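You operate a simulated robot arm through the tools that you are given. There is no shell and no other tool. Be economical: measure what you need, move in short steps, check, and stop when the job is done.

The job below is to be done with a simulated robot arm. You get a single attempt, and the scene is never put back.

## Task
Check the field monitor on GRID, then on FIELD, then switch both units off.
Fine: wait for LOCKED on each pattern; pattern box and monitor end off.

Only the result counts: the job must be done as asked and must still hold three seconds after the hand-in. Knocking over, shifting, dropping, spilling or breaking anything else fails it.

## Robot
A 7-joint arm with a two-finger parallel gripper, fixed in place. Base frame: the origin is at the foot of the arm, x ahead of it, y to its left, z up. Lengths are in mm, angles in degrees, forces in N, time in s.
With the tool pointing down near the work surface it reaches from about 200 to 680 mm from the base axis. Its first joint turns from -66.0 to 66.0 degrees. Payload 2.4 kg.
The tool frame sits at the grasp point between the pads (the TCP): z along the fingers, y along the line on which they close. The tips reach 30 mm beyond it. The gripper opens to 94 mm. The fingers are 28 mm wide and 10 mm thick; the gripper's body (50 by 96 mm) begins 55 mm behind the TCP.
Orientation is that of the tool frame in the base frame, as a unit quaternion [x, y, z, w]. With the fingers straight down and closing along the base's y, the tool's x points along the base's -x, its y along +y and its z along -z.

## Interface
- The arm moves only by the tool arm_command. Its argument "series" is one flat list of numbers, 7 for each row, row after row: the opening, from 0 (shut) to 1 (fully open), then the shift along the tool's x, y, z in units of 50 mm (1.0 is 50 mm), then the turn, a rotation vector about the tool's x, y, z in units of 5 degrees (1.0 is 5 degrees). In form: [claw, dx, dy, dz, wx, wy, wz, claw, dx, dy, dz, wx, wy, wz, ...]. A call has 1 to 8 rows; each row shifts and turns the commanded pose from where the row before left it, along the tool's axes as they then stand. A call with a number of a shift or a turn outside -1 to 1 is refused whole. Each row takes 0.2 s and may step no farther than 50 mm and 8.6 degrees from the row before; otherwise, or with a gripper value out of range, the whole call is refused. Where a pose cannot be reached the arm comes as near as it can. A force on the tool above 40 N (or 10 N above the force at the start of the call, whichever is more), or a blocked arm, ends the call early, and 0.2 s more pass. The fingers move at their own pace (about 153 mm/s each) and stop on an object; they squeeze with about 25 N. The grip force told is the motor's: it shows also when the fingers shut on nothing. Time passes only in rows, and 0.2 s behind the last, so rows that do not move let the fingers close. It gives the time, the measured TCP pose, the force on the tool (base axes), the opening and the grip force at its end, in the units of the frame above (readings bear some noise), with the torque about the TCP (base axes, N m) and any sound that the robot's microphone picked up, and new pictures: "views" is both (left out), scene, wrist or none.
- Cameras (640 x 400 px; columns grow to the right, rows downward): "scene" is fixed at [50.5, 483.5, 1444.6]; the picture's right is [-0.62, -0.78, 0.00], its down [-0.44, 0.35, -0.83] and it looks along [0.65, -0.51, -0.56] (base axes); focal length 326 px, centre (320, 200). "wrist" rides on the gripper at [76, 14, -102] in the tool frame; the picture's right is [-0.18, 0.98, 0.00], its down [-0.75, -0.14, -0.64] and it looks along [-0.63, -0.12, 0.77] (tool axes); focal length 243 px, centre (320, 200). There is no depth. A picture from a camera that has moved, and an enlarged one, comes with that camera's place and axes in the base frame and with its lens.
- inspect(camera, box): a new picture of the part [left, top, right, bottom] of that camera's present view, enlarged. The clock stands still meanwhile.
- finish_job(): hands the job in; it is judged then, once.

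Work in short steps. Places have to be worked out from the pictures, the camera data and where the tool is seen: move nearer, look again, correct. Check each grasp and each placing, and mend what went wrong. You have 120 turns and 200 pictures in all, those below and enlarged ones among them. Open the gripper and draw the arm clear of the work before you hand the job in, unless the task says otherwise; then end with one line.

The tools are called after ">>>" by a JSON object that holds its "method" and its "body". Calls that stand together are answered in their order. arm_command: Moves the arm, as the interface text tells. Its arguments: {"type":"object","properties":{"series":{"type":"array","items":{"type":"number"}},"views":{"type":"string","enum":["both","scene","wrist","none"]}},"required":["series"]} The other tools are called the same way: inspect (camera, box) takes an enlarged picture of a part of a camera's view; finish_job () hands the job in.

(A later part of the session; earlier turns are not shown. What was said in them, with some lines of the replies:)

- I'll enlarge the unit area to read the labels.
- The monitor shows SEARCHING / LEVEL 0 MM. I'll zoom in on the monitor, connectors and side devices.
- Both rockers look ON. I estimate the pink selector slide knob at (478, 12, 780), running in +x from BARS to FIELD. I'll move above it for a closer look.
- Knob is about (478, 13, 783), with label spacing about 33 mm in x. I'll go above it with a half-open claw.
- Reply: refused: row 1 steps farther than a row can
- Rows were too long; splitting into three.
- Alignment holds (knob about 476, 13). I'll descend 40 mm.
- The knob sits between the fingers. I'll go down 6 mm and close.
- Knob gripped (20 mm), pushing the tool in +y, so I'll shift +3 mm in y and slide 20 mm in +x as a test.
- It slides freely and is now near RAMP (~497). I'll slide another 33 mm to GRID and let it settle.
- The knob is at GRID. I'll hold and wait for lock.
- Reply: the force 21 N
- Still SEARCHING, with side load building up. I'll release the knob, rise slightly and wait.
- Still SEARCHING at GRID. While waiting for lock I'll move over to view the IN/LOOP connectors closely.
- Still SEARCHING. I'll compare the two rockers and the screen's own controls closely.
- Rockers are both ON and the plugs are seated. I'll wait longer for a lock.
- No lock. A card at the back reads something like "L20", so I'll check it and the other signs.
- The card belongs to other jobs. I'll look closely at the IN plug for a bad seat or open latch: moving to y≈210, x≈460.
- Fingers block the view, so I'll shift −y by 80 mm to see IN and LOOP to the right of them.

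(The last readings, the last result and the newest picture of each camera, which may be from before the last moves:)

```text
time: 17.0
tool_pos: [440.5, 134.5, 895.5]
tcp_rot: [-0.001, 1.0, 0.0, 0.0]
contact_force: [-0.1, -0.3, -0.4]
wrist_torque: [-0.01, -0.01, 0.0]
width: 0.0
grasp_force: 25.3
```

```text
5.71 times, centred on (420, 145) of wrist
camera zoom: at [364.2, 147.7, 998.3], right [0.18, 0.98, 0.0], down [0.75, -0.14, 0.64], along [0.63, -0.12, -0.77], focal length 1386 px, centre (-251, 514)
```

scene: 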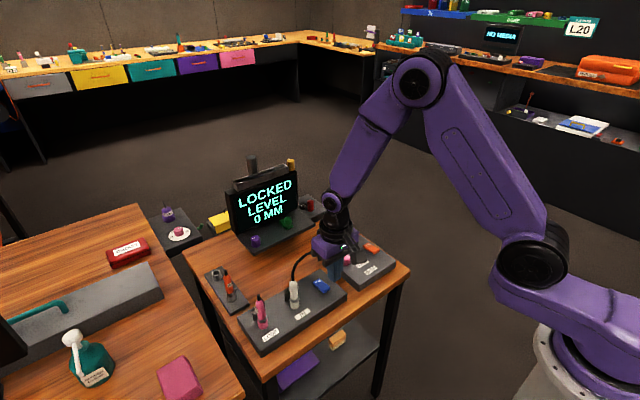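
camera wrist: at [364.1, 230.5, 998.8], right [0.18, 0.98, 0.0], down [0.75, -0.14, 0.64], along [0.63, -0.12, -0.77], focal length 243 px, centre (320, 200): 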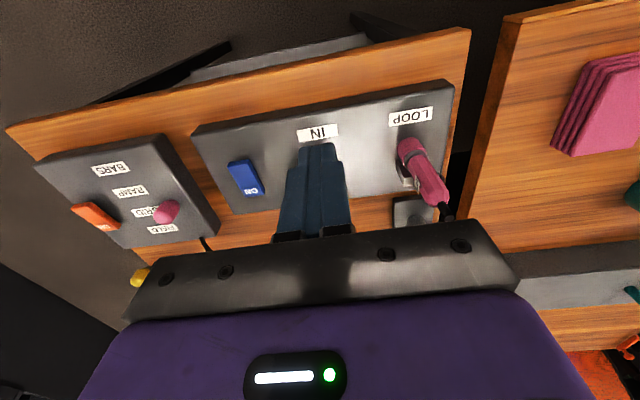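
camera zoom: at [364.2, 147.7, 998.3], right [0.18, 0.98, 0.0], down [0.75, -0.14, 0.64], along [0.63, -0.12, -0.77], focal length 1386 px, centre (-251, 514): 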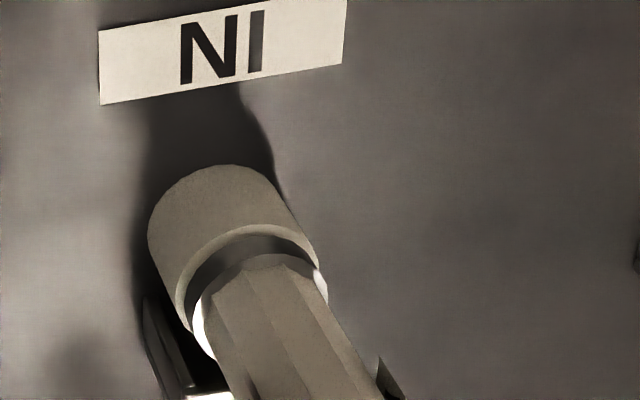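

LOCKED appeared on GRID after about 12 s. Next I'll return to the knob to slide it to FIELD.

>>> {"method": "arm_command", "body": {"series": [0.5, -0.4, -0.6, 0, 0, 0, 0, 0.5, -0.4, -0.6, 0, 0, 0, 0, 0.5, -0.4, -0.6, 0, 0, 0, 0, 0.5, -0.5, -0.6, 0, 0, 0, 0, 0.5, 0, 0, 0.9, 0, 0, 0]}}

>>> {"method": "inspect", "body": {"camera": "scene", "box": [325, 210, 415, 290]}}

```text
time: 18.2
tool_pos: [522.9, 14.0, 851.5]
tcp_rot: [0.0, 1.0, 0.0, -0.001]
contact_force: [-0.4, -0.1, 0.0]
wrist_torque: [0.02, 0.0, 0.01]
width: 46.9
grasp_force: 0.0
camera wrist: at [446.6, 26.9, 954.2], right [0.18, 0.98, 0.0], down [0.75, -0.14, 0.64], along [0.63, -0.12, -0.77], focal length 243 px, centre (320, 200)
```

scene: 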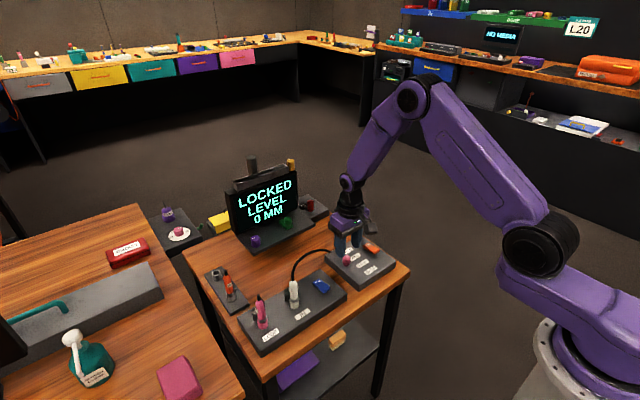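
wrist: 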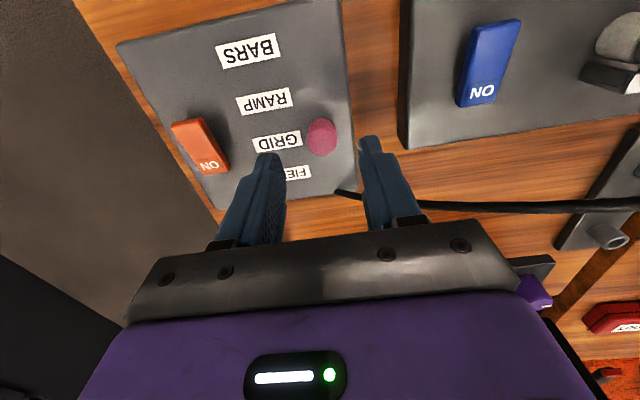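

```text
5.00 times, centred on (370, 250) of scene
camera zoom: at [50.5, 483.5, 1444.6], right [-0.62, -0.78, 0.0], down [-0.44, 0.35, -0.83], along [0.65, -0.51, -0.56], focal length 1631 px, centre (70, -50)
```

zoom: 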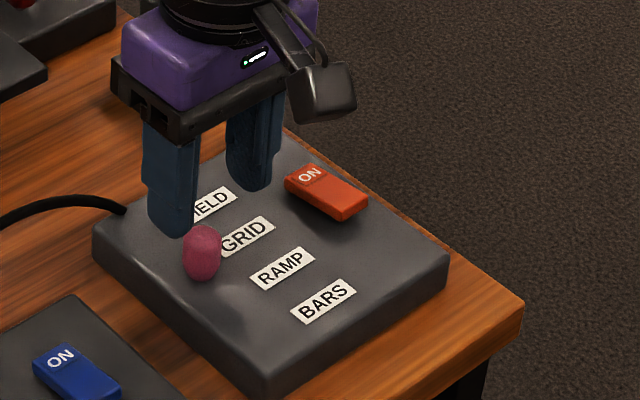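

The knob reads clearly at GRID (x≈527). I'll descend, grip, and slide toward FIELD.

>>> {"method": "arm_command", "body": {"series": [0.5, -0.08, 0.02, 0.45, 0, 0, 0, 0.5, 0, 0, 0.45, 0, 0, 0, 0, 0, 0, 0, 0, 0, 0, 0, 0, 0, 0, 0, 0, 0, 0, -0.2, 0, 0, 0, 0, 0, 0, -0.2, 0, 0, 0, 0, 0, 0, -0.2, 0, 0, 0, 0, 0]}}

>>> {"method": "inspect", "body": {"camera": "scene", "box": [325, 210, 415, 290]}}

```text
time: 20.0
tool_pos: [552.6, 15.6, 805.7]
tcp_rot: [0.001, 1.0, 0.001, -0.009]
contact_force: [-8.1, -1.6, 12.9]
wrist_torque: [0.5, 0.57, -0.01]
width: 20.2
grasp_force: 45.1
stopped in row 7: the force on the tool passed its limit at 41 N (the readings are from after the stop); the commanded pose is now the measured one
camera wrist: at [478.9, 28.2, 910.7], right [0.19, 0.98, 0.0], down [0.76, -0.14, 0.63], along [0.62, -0.12, -0.78], focal length 243 px, centre (320, 200)
```

scene: 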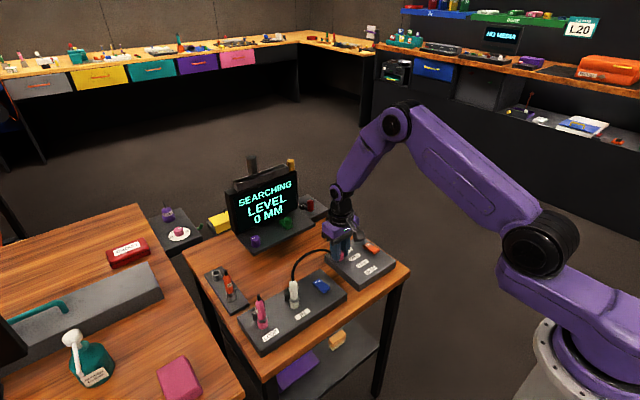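
wrist: 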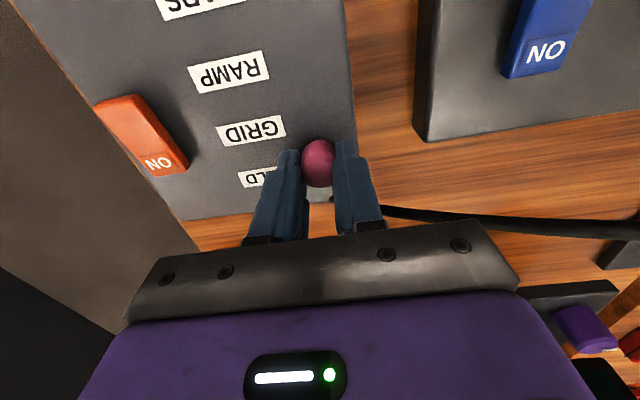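

```text
5.00 times, centred on (370, 250) of scene
camera zoom: at [50.1, 483.5, 1444.6], right [-0.62, -0.79, 0.0], down [-0.44, 0.35, -0.83], along [0.65, -0.51, -0.56], focal length 1631 px, centre (70, -50)
```

zoom: 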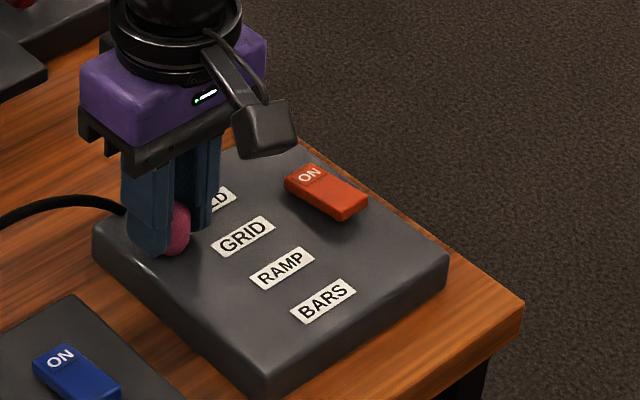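

It hit an end stop at x≈553, so FIELD is selected and SEARCHING has restarted. I'll release and rise.

>>> {"method": "arm_command", "body": {"series": [0.4, 0, 0, 0, 0, 0, 0, 0.4, 0, 0, 0, 0, 0, 0, 0.4, 0, 0, -0.8, 0, 0, 0, 0.4, 0, 0, -0.8, 0, 0, 0, 0.4, 0.6, -0.4, -0.3, 0, 0, 0, 0, 0.6, -0.5, 0, 0, 0, 0, 0, 0.4, -0.5, 0, 0, 0, 0, 0, 0, -0.5, 0, 0, 0, 0]}}

>>> {"method": "inspect", "body": {"camera": "scene", "box": [325, 210, 415, 290]}}

>>> {"method": "inspect", "body": {"camera": "wrist", "box": [240, 60, 480, 200]}}

```text
time: 21.8
tool_pos: [475.1, -79.6, 903.4]
tcp_rot: [0.0, 1.0, 0.0, -0.008]
contact_force: [0.8, -1.0, 0.2]
wrist_torque: [-0.02, 0.0, -0.01]
width: 0.0
grasp_force: 25.3
camera wrist: at [401.1, -66.5, 1006.2], right [0.18, 0.98, 0.0], down [0.76, -0.14, 0.63], along [0.62, -0.12, -0.78], focal length 243 px, centre (320, 200)
```

scene: 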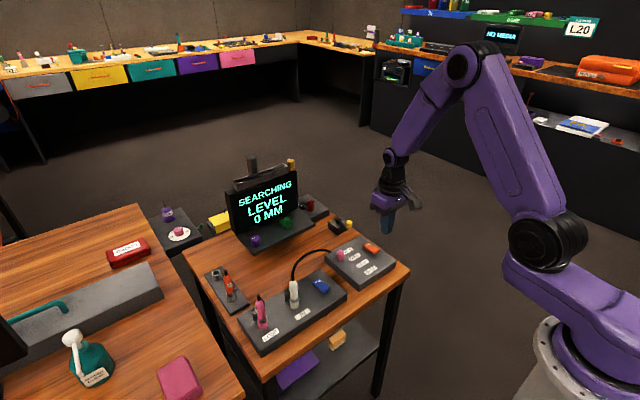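
wrist: 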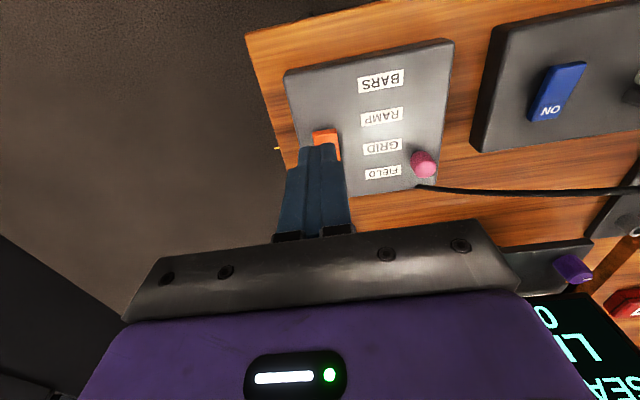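

```text
5.00 times, centred on (370, 250) of scene
camera zoom: at [50.5, 483.5, 1444.6], right [-0.62, -0.79, 0.0], down [-0.44, 0.35, -0.83], along [0.65, -0.51, -0.56], focal length 1631 px, centre (70, -50)
```

zoom: 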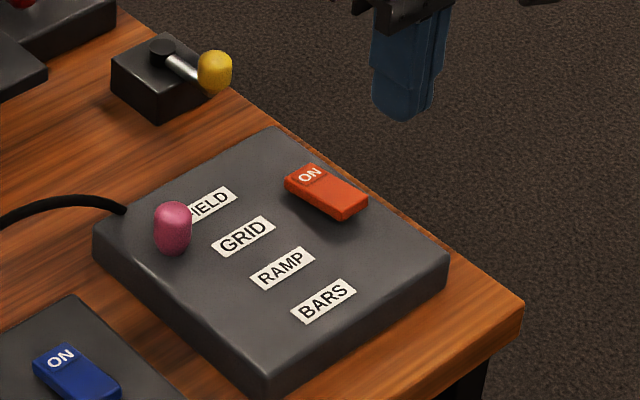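

```text
2.67 times, centred on (360, 130) of wrist
camera zoom: at [401.1, -66.5, 1006.2], right [0.18, 0.98, 0.0], down [0.76, -0.14, 0.63], along [0.62, -0.12, -0.78], focal length 647 px, centre (213, 387)
```

zoom: 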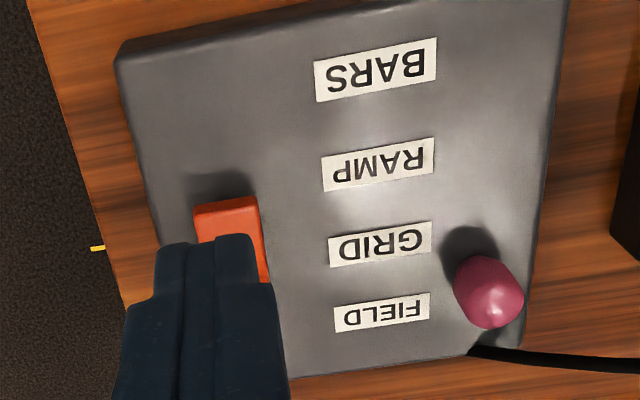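

The slider is at FIELD. I'll pre-position above the raised OFF end of the orange rocker (505, −81) and wait for LOCKED.

>>> {"method": "arm_command", "body": {"series": [0, -0.3, -0.03, 0.6, 0, 0, 0, 0, -0.3, 0, 0.6, 0, 0, 0, 0, 0, 0, 0, 0, 0, 0, 0, 0, 0, 0, 0, 0, 0, 0, 0, 0, 0, 0, 0, 0, 0, 0, 0, 0, 0, 0, 0, 0, 0, 0, 0, 0, 0, 0, 0, 0, 0, 0, 0, 0, 0], "views": "none"}}

>>> {"method": "arm_command", "body": {"series": [0, 0, 0, 0, 0, 0, 0, 0, 0, 0, 0, 0, 0, 0, 0, 0, 0, 0, 0, 0, 0, 0, 0, 0, 0, 0, 0, 0, 0, 0, 0, 0, 0, 0, 0, 0, 0, 0, 0, 0, 0, 0, 0, 0, 0, 0, 0, 0, 0, 0, 0, 0, 0, 0, 0, 0], "views": "none"}}

>>> {"method": "arm_command", "body": {"series": [0, 0, 0, 0, 0, 0, 0, 0, 0, 0, 0, 0, 0, 0, 0, 0, 0, 0, 0, 0, 0, 0, 0, 0, 0, 0, 0, 0, 0, 0, 0, 0, 0, 0, 0, 0, 0, 0, 0, 0, 0, 0, 0, 0, 0, 0, 0, 0, 0, 0, 0, 0, 0, 0, 0, 0], "views": "none"}}

>>> {"method": "arm_command", "body": {"series": [0, 0, 0, 0, 0, 0, 0, 0, 0, 0, 0, 0, 0, 0, 0, 0, 0, 0, 0, 0, 0, 0, 0, 0, 0, 0, 0, 0, 0, 0, 0, 0, 0, 0, 0, 0, 0, 0, 0, 0, 0, 0, 0, 0, 0, 0, 0, 0, 0, 0, 0, 0, 0, 0, 0, 0], "views": "none"}}

>>> {"method": "arm_command", "body": {"series": [0, 0, 0, 0, 0, 0, 0, 0, 0, 0, 0, 0, 0, 0, 0, 0, 0, 0, 0, 0, 0, 0, 0, 0, 0, 0, 0, 0, 0, 0, 0, 0, 0, 0, 0, 0, 0, 0, 0, 0, 0, 0, 0, 0, 0, 0, 0, 0, 0, 0, 0, 0, 0, 0, 0, 0], "views": "none"}}

>>> {"method": "arm_command", "body": {"series": [0, 0, 0, 0, 0, 0, 0, 0, 0, 0, 0, 0, 0, 0, 0, 0, 0, 0, 0, 0, 0, 0, 0, 0, 0, 0, 0, 0, 0, 0, 0, 0, 0, 0, 0, 0, 0, 0, 0, 0, 0, 0, 0, 0, 0, 0, 0, 0, 0, 0, 0, 0, 0, 0, 0, 0], "views": "both"}}

>>> {"method": "inspect", "body": {"camera": "scene", "box": [325, 210, 415, 290]}}

```text
time: 23.6
tool_pos: [503.9, -82.1, 841.6]
tcp_rot: [0.001, 1.0, 0.0, -0.007]
contact_force: [0.8, 0.3, 0.3]
wrist_torque: [-0.02, -0.01, -0.01]
width: 0.5
grasp_force: 25.2
```

```text
time: 25.4
tool_pos: [504.9, -80.5, 840.0]
tcp_rot: [0.0, 1.0, 0.0, -0.007]
contact_force: [0.7, 0.8, 0.5]
wrist_torque: [-0.02, -0.01, 0.03]
width: 0.1
grasp_force: 25.2
```

```text
time: 27.2
tool_pos: [503.8, -81.0, 840.2]
tcp_rot: [0.001, 1.0, 0.0, -0.007]
contact_force: [0.3, 1.0, 0.5]
wrist_torque: [0.03, -0.02, -0.02]
width: 0.0
grasp_force: 25.3
```

```text
time: 29.0
tool_pos: [503.1, -80.2, 840.8]
tcp_rot: [0.001, 1.0, 0.0, -0.007]
contact_force: [0.7, 1.2, 0.2]
wrist_torque: [0.02, 0.0, -0.01]
width: 0.0
grasp_force: 25.4
```

```text
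time: 30.8
tool_pos: [504.1, -81.1, 840.2]
tcp_rot: [0.001, 1.0, 0.001, -0.007]
contact_force: [-0.1, -0.7, -0.9]
wrist_torque: [-0.02, 0.03, 0.01]
width: 0.1
grasp_force: 24.7
```

```text
time: 32.6
tool_pos: [504.1, -80.5, 841.0]
tcp_rot: [0.001, 1.0, 0.0, -0.007]
contact_force: [-0.1, -0.2, -0.1]
wrist_torque: [0.01, -0.01, 0.01]
width: 0.1
grasp_force: 24.8
camera wrist: at [429.1, -67.9, 944.4], right [0.19, 0.98, 0.0], down [0.76, -0.14, 0.63], along [0.62, -0.12, -0.78], focal length 243 px, centre (320, 200)
```

scene: 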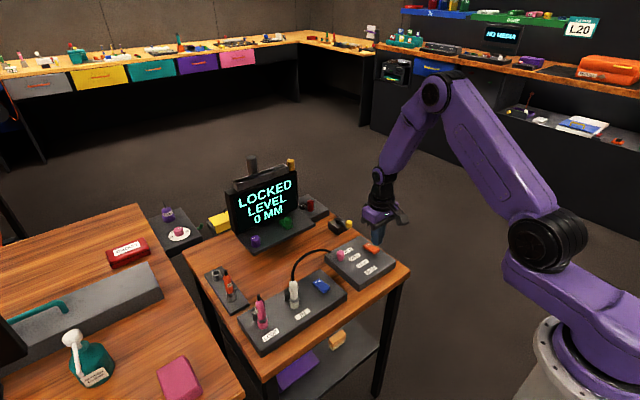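
wrist: 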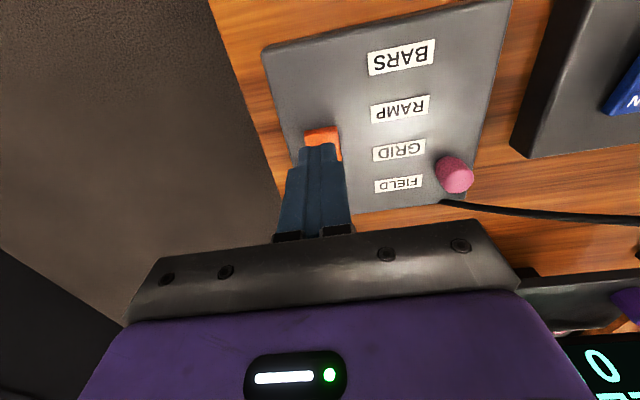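

```text
5.00 times, centred on (370, 250) of scene
camera zoom: at [50.5, 483.5, 1444.6], right [-0.62, -0.78, 0.0], down [-0.44, 0.35, -0.83], along [0.65, -0.51, -0.56], focal length 1631 px, centre (70, -50)
```

zoom: 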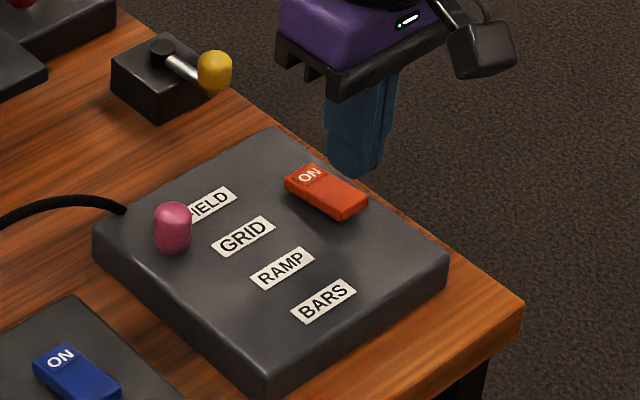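

LOCKED on FIELD. Now I'll press the OFF end of the orange rocker.

>>> {"method": "arm_command", "body": {"series": [0, 0, 0, 0.3, 0, 0, 0, 0, 0, 0, 0.2, 0, 0, 0, 0, 0, 0, 0.1, 0, 0, 0, 0, 0, 0, 0.1, 0, 0, 0, 0, 0, 0, 0.06, 0, 0, 0], "views": "none"}}

>>> {"method": "inspect", "body": {"camera": "scene", "box": [225, 160, 415, 290]}}

```text
time: 33.4
tool_pos: [501.9, -82.1, 815.8]
tcp_rot: [0.001, 1.0, 0.0, -0.01]
contact_force: [-6.0, 0.2, 13.4]
wrist_torque: [0.05, -0.01, -0.01]
width: 0.0
grasp_force: 25.5
stopped in row 3: the force on the tool passed its limit at 49 N (the readings are from after the stop); the commanded pose is now the measured one
```

```text
3.08 times, centred on (320, 225) of scene
camera zoom: at [50.2, 483.6, 1444.6], right [-0.62, -0.78, 0.0], down [-0.44, 0.35, -0.83], along [0.65, -0.51, -0.56], focal length 1004 px, centre (320, 123)
```

zoom: 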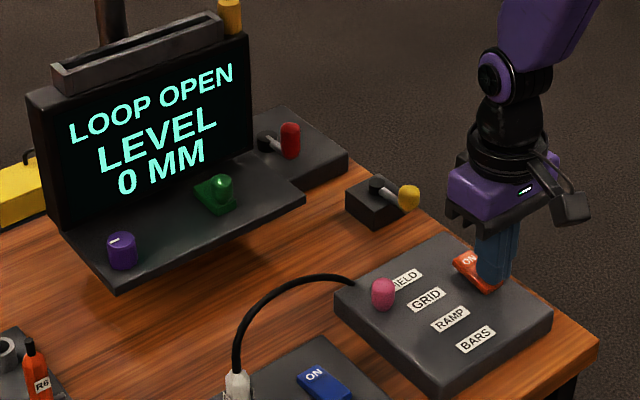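

Screen now says LOOP OPEN, so the box appears off. I'll rise and move above the blue rocker's OFF end.

>>> {"method": "arm_command", "body": {"series": [0, 0, 0, -0.6, 0, 0, 0, 0, 0, 0, -0.6, 0, 0, 0, 0, 0.12, 0.8, 0, 0, 0, 0, 0, 0.12, 0.8, 0, 0, 0, 0, 0, 0.12, 0.8, 0, 0, 0, 0, 0, 0, 0.8, 0, 0, 0, 0, 0, 0, 0.85, 0, 0, 0, 0]}}

>>> {"method": "inspect", "body": {"camera": "scene", "box": [225, 160, 415, 290]}}

>>> {"method": "inspect", "body": {"camera": "wrist", "box": [30, 20, 390, 230]}}

```text
time: 35.0
tool_pos: [487.0, 121.7, 873.4]
tcp_rot: [0.0, 1.0, 0.0, -0.01]
contact_force: [0.3, 0.6, -0.2]
wrist_torque: [0.0, 0.01, 0.02]
width: 0.0
grasp_force: 24.7
camera wrist: at [411.7, 135.3, 978.4], right [0.19, 0.98, 0.0], down [0.77, -0.14, 0.63], along [0.62, -0.12, -0.78], focal length 243 px, centre (320, 200)
```

scene: 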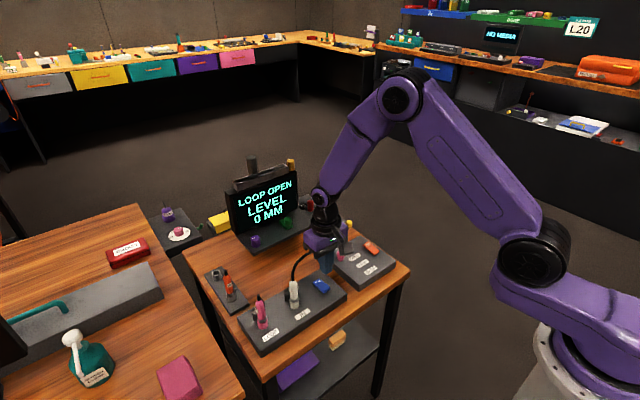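
wrist: 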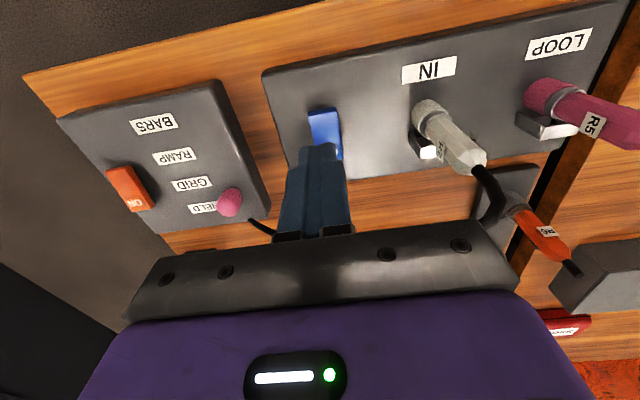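

```text
3.08 times, centred on (320, 225) of scene
camera zoom: at [50.6, 483.5, 1444.6], right [-0.62, -0.78, 0.0], down [-0.44, 0.35, -0.83], along [0.65, -0.51, -0.56], focal length 1004 px, centre (320, 123)
```

zoom: 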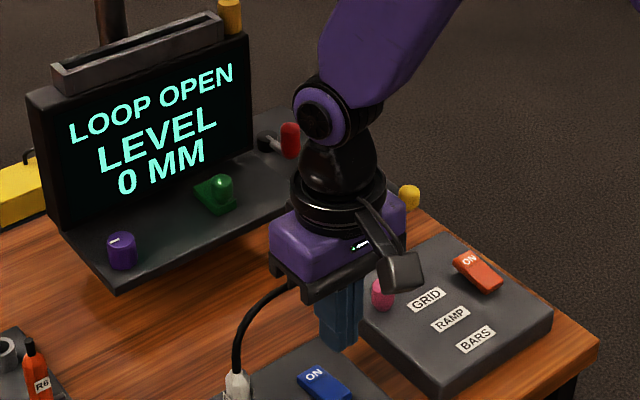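

```text
1.78 times, centred on (210, 125) of wrist
camera zoom: at [411.7, 135.3, 978.4], right [0.19, 0.98, 0.0], down [0.77, -0.14, 0.63], along [0.62, -0.12, -0.78], focal length 431 px, centre (516, 333)
```

zoom: 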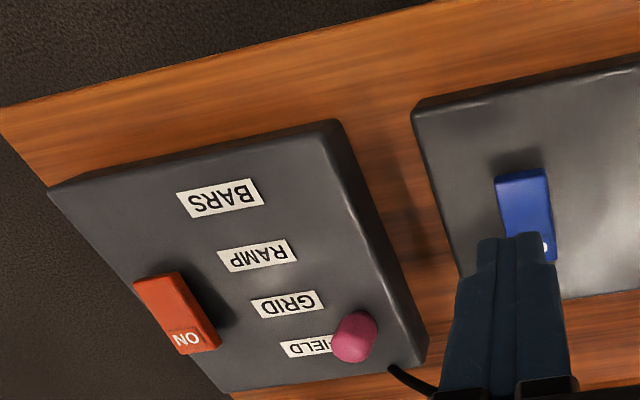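

The orange rocker is flipped (ON end raised). The cable looks to be at x>525 there, so I'll descend on the blue rocker's OFF end at about (483, 119).

>>> {"method": "arm_command", "body": {"series": [0, 0.08, -0.05, 0.4, 0, 0, 0, 0, 0, 0, 0.3, 0, 0, 0]}}

>>> {"method": "inspect", "body": {"camera": "scene", "box": [265, 220, 365, 300]}}

```text
time: 35.6
tool_pos: [480.8, 118.4, 838.5]
tcp_rot: [0.001, 1.0, 0.0, -0.01]
contact_force: [0.1, 1.4, 0.5]
wrist_torque: [-0.02, 0.01, 0.02]
width: 0.2
grasp_force: 25.0
camera wrist: at [406.7, 131.4, 943.4], right [0.19, 0.98, 0.0], down [0.77, -0.14, 0.63], along [0.62, -0.12, -0.78], focal length 243 px, centre (320, 200)
```

scene: 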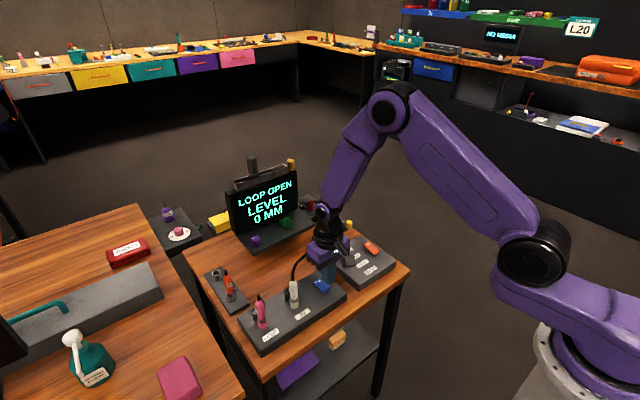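
wrist: 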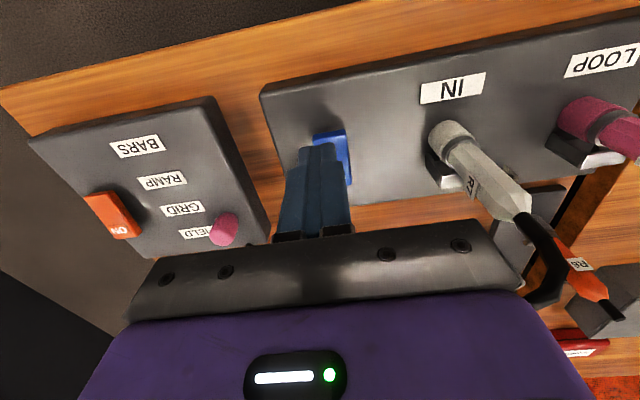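

```text
5.00 times, centred on (315, 260) of scene
camera zoom: at [50.5, 483.5, 1444.6], right [-0.62, -0.78, 0.0], down [-0.44, 0.35, -0.83], along [0.65, -0.51, -0.56], focal length 1631 px, centre (345, -100)
```

zoom: 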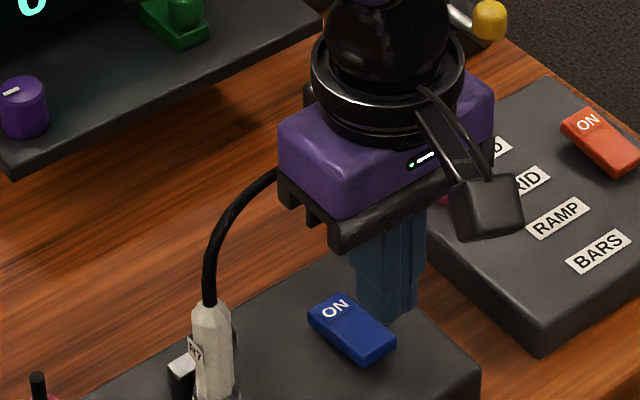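

The cable is behind, around x≥530, so it is clear of the gripper. I'll press down, nudging +3 mm in y.

>>> {"method": "arm_command", "body": {"series": [0, 0, 0.06, 0.2, 0, 0, 0, 0, 0, 0, 0.2, 0, 0, 0, 0, 0, 0, 0.1, 0, 0, 0, 0, 0, 0, 0.1, 0, 0, 0, 0, 0, 0, 0.1, 0, 0, 0], "views": "scene"}}

>>> {"method": "inspect", "body": {"camera": "scene", "box": [265, 220, 365, 300]}}

```text
time: 36.5
tool_pos: [478.6, 119.9, 814.3]
tcp_rot: [0.001, 1.0, 0.001, -0.01]
contact_force: [-6.3, -1.7, 13.3]
wrist_torque: [-0.02, 0.01, 0.02]
width: 0.0
grasp_force: 25.1
stopped in row 4: the force on the tool passed its limit at 56 N (the readings are from after the stop); the commanded pose is now the measured one
```

scene: 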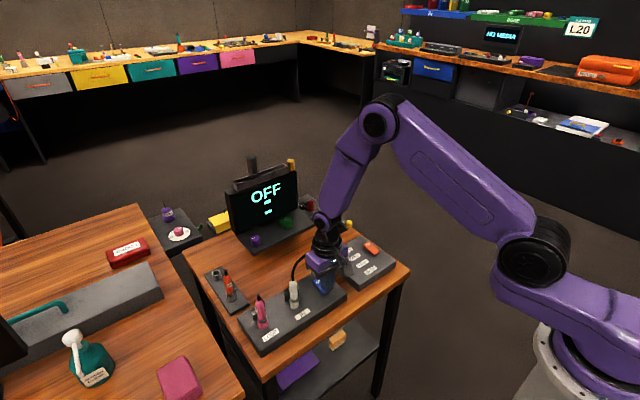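

```text
5.00 times, centred on (315, 260) of scene
camera zoom: at [50.2, 483.4, 1444.6], right [-0.62, -0.78, 0.0], down [-0.44, 0.35, -0.83], along [0.65, -0.51, -0.56], focal length 1631 px, centre (345, -100)
```

zoom: 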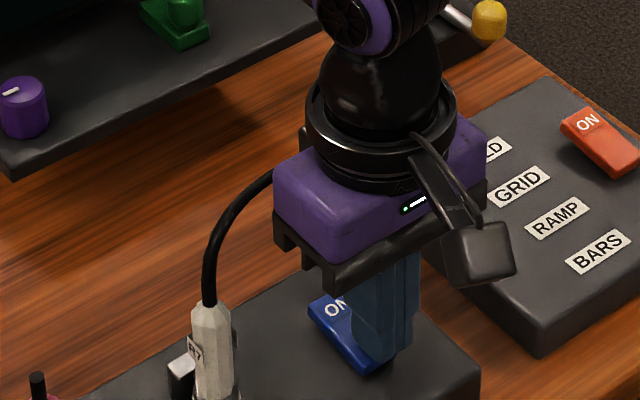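

Monitor shows OFF. I'll rise, draw back and open the gripper.

>>> {"method": "arm_command", "body": {"series": [0, 0, 0, -0.6, 0, 0, 0, 0, 0, 0, -0.8, 0, 0, 0, 0, 0.3, 0, -0.8, 0, 0, 0, 0.5, 0.6, 0, -0.7, 0, 0, 0, 1, 0.6, 0, -0.7, 0, 0, 0, 1, 0, 0, 0, 0, 0, 0, 1, 0, 0, 0, 0, 0, 0]}}

>>> {"method": "inspect", "body": {"camera": "scene", "box": [200, 150, 420, 310]}}

>>> {"method": "inspect", "body": {"camera": "scene", "box": [300, 220, 410, 300]}}

```text
time: 38.1
tool_pos: [408.5, 122.8, 995.4]
tcp_rot: [0.0, 1.0, 0.0, -0.011]
contact_force: [0.5, -0.6, -0.6]
wrist_torque: [0.01, -0.03, -0.02]
width: 94.0
grasp_force: 0.1
camera wrist: at [335.4, 136.6, 1098.5], right [0.18, 0.98, 0.0], down [0.77, -0.14, 0.63], along [0.62, -0.12, -0.78], focal length 243 px, centre (320, 200)
```

scene: 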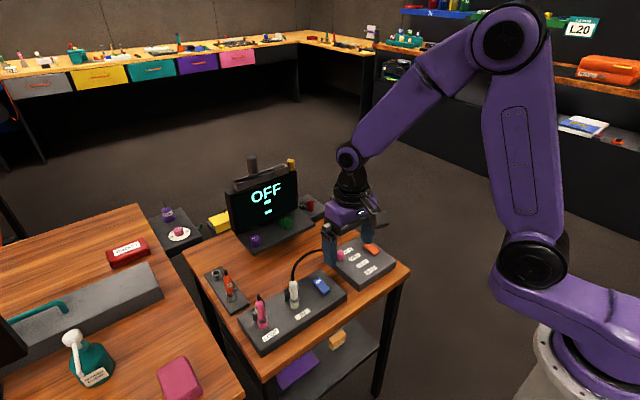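
wrist: 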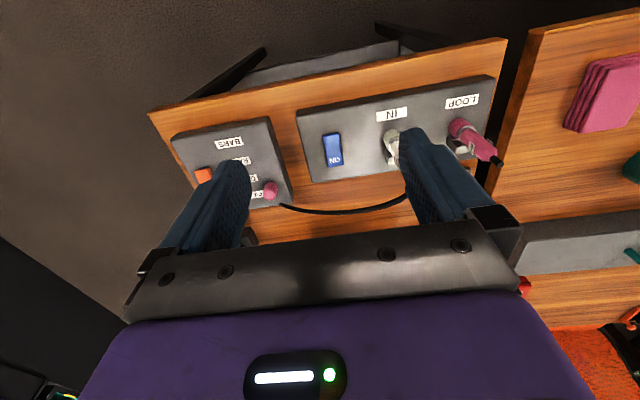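

```text
2.50 times, centred on (310, 230) of scene
camera zoom: at [50.5, 483.5, 1444.6], right [-0.62, -0.78, 0.0], down [-0.44, 0.35, -0.83], along [0.65, -0.51, -0.56], focal length 815 px, centre (345, 125)
```

zoom: 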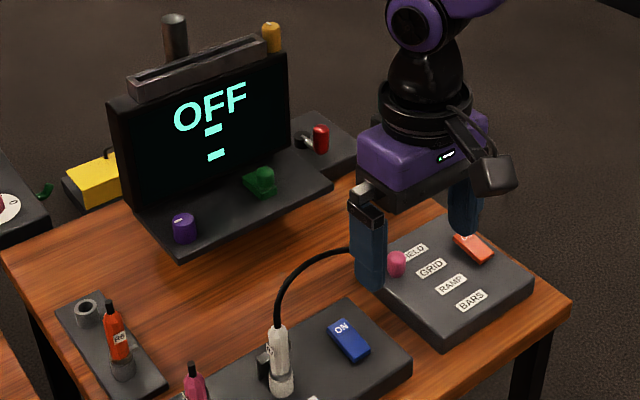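

```text
5.00 times, centred on (355, 260) of scene
camera zoom: at [50.5, 483.5, 1444.6], right [-0.62, -0.78, 0.0], down [-0.44, 0.35, -0.83], along [0.65, -0.51, -0.56], focal length 1631 px, centre (145, -100)
```

zoom: 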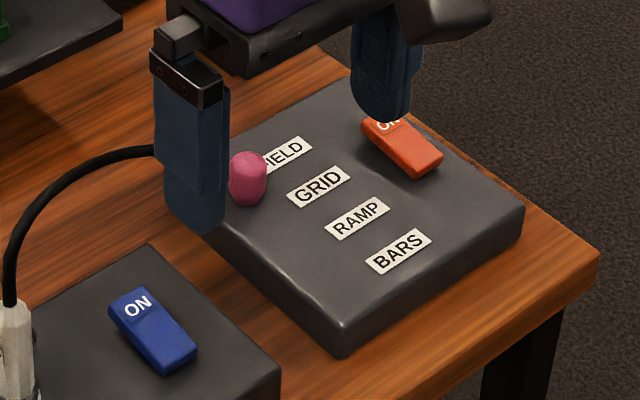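

Both rockers are flipped to off, the screen reads OFF, nothing else has moved, and the arm is clear. I'll hand in.

>>> {"method": "finish_job", "body": {}}

```text
The job is handed in.
```

The field monitor showed LOCKED on GRID, then on FIELD. The pattern box and the monitor are both switched off, and the arm is clear with the gripper open.
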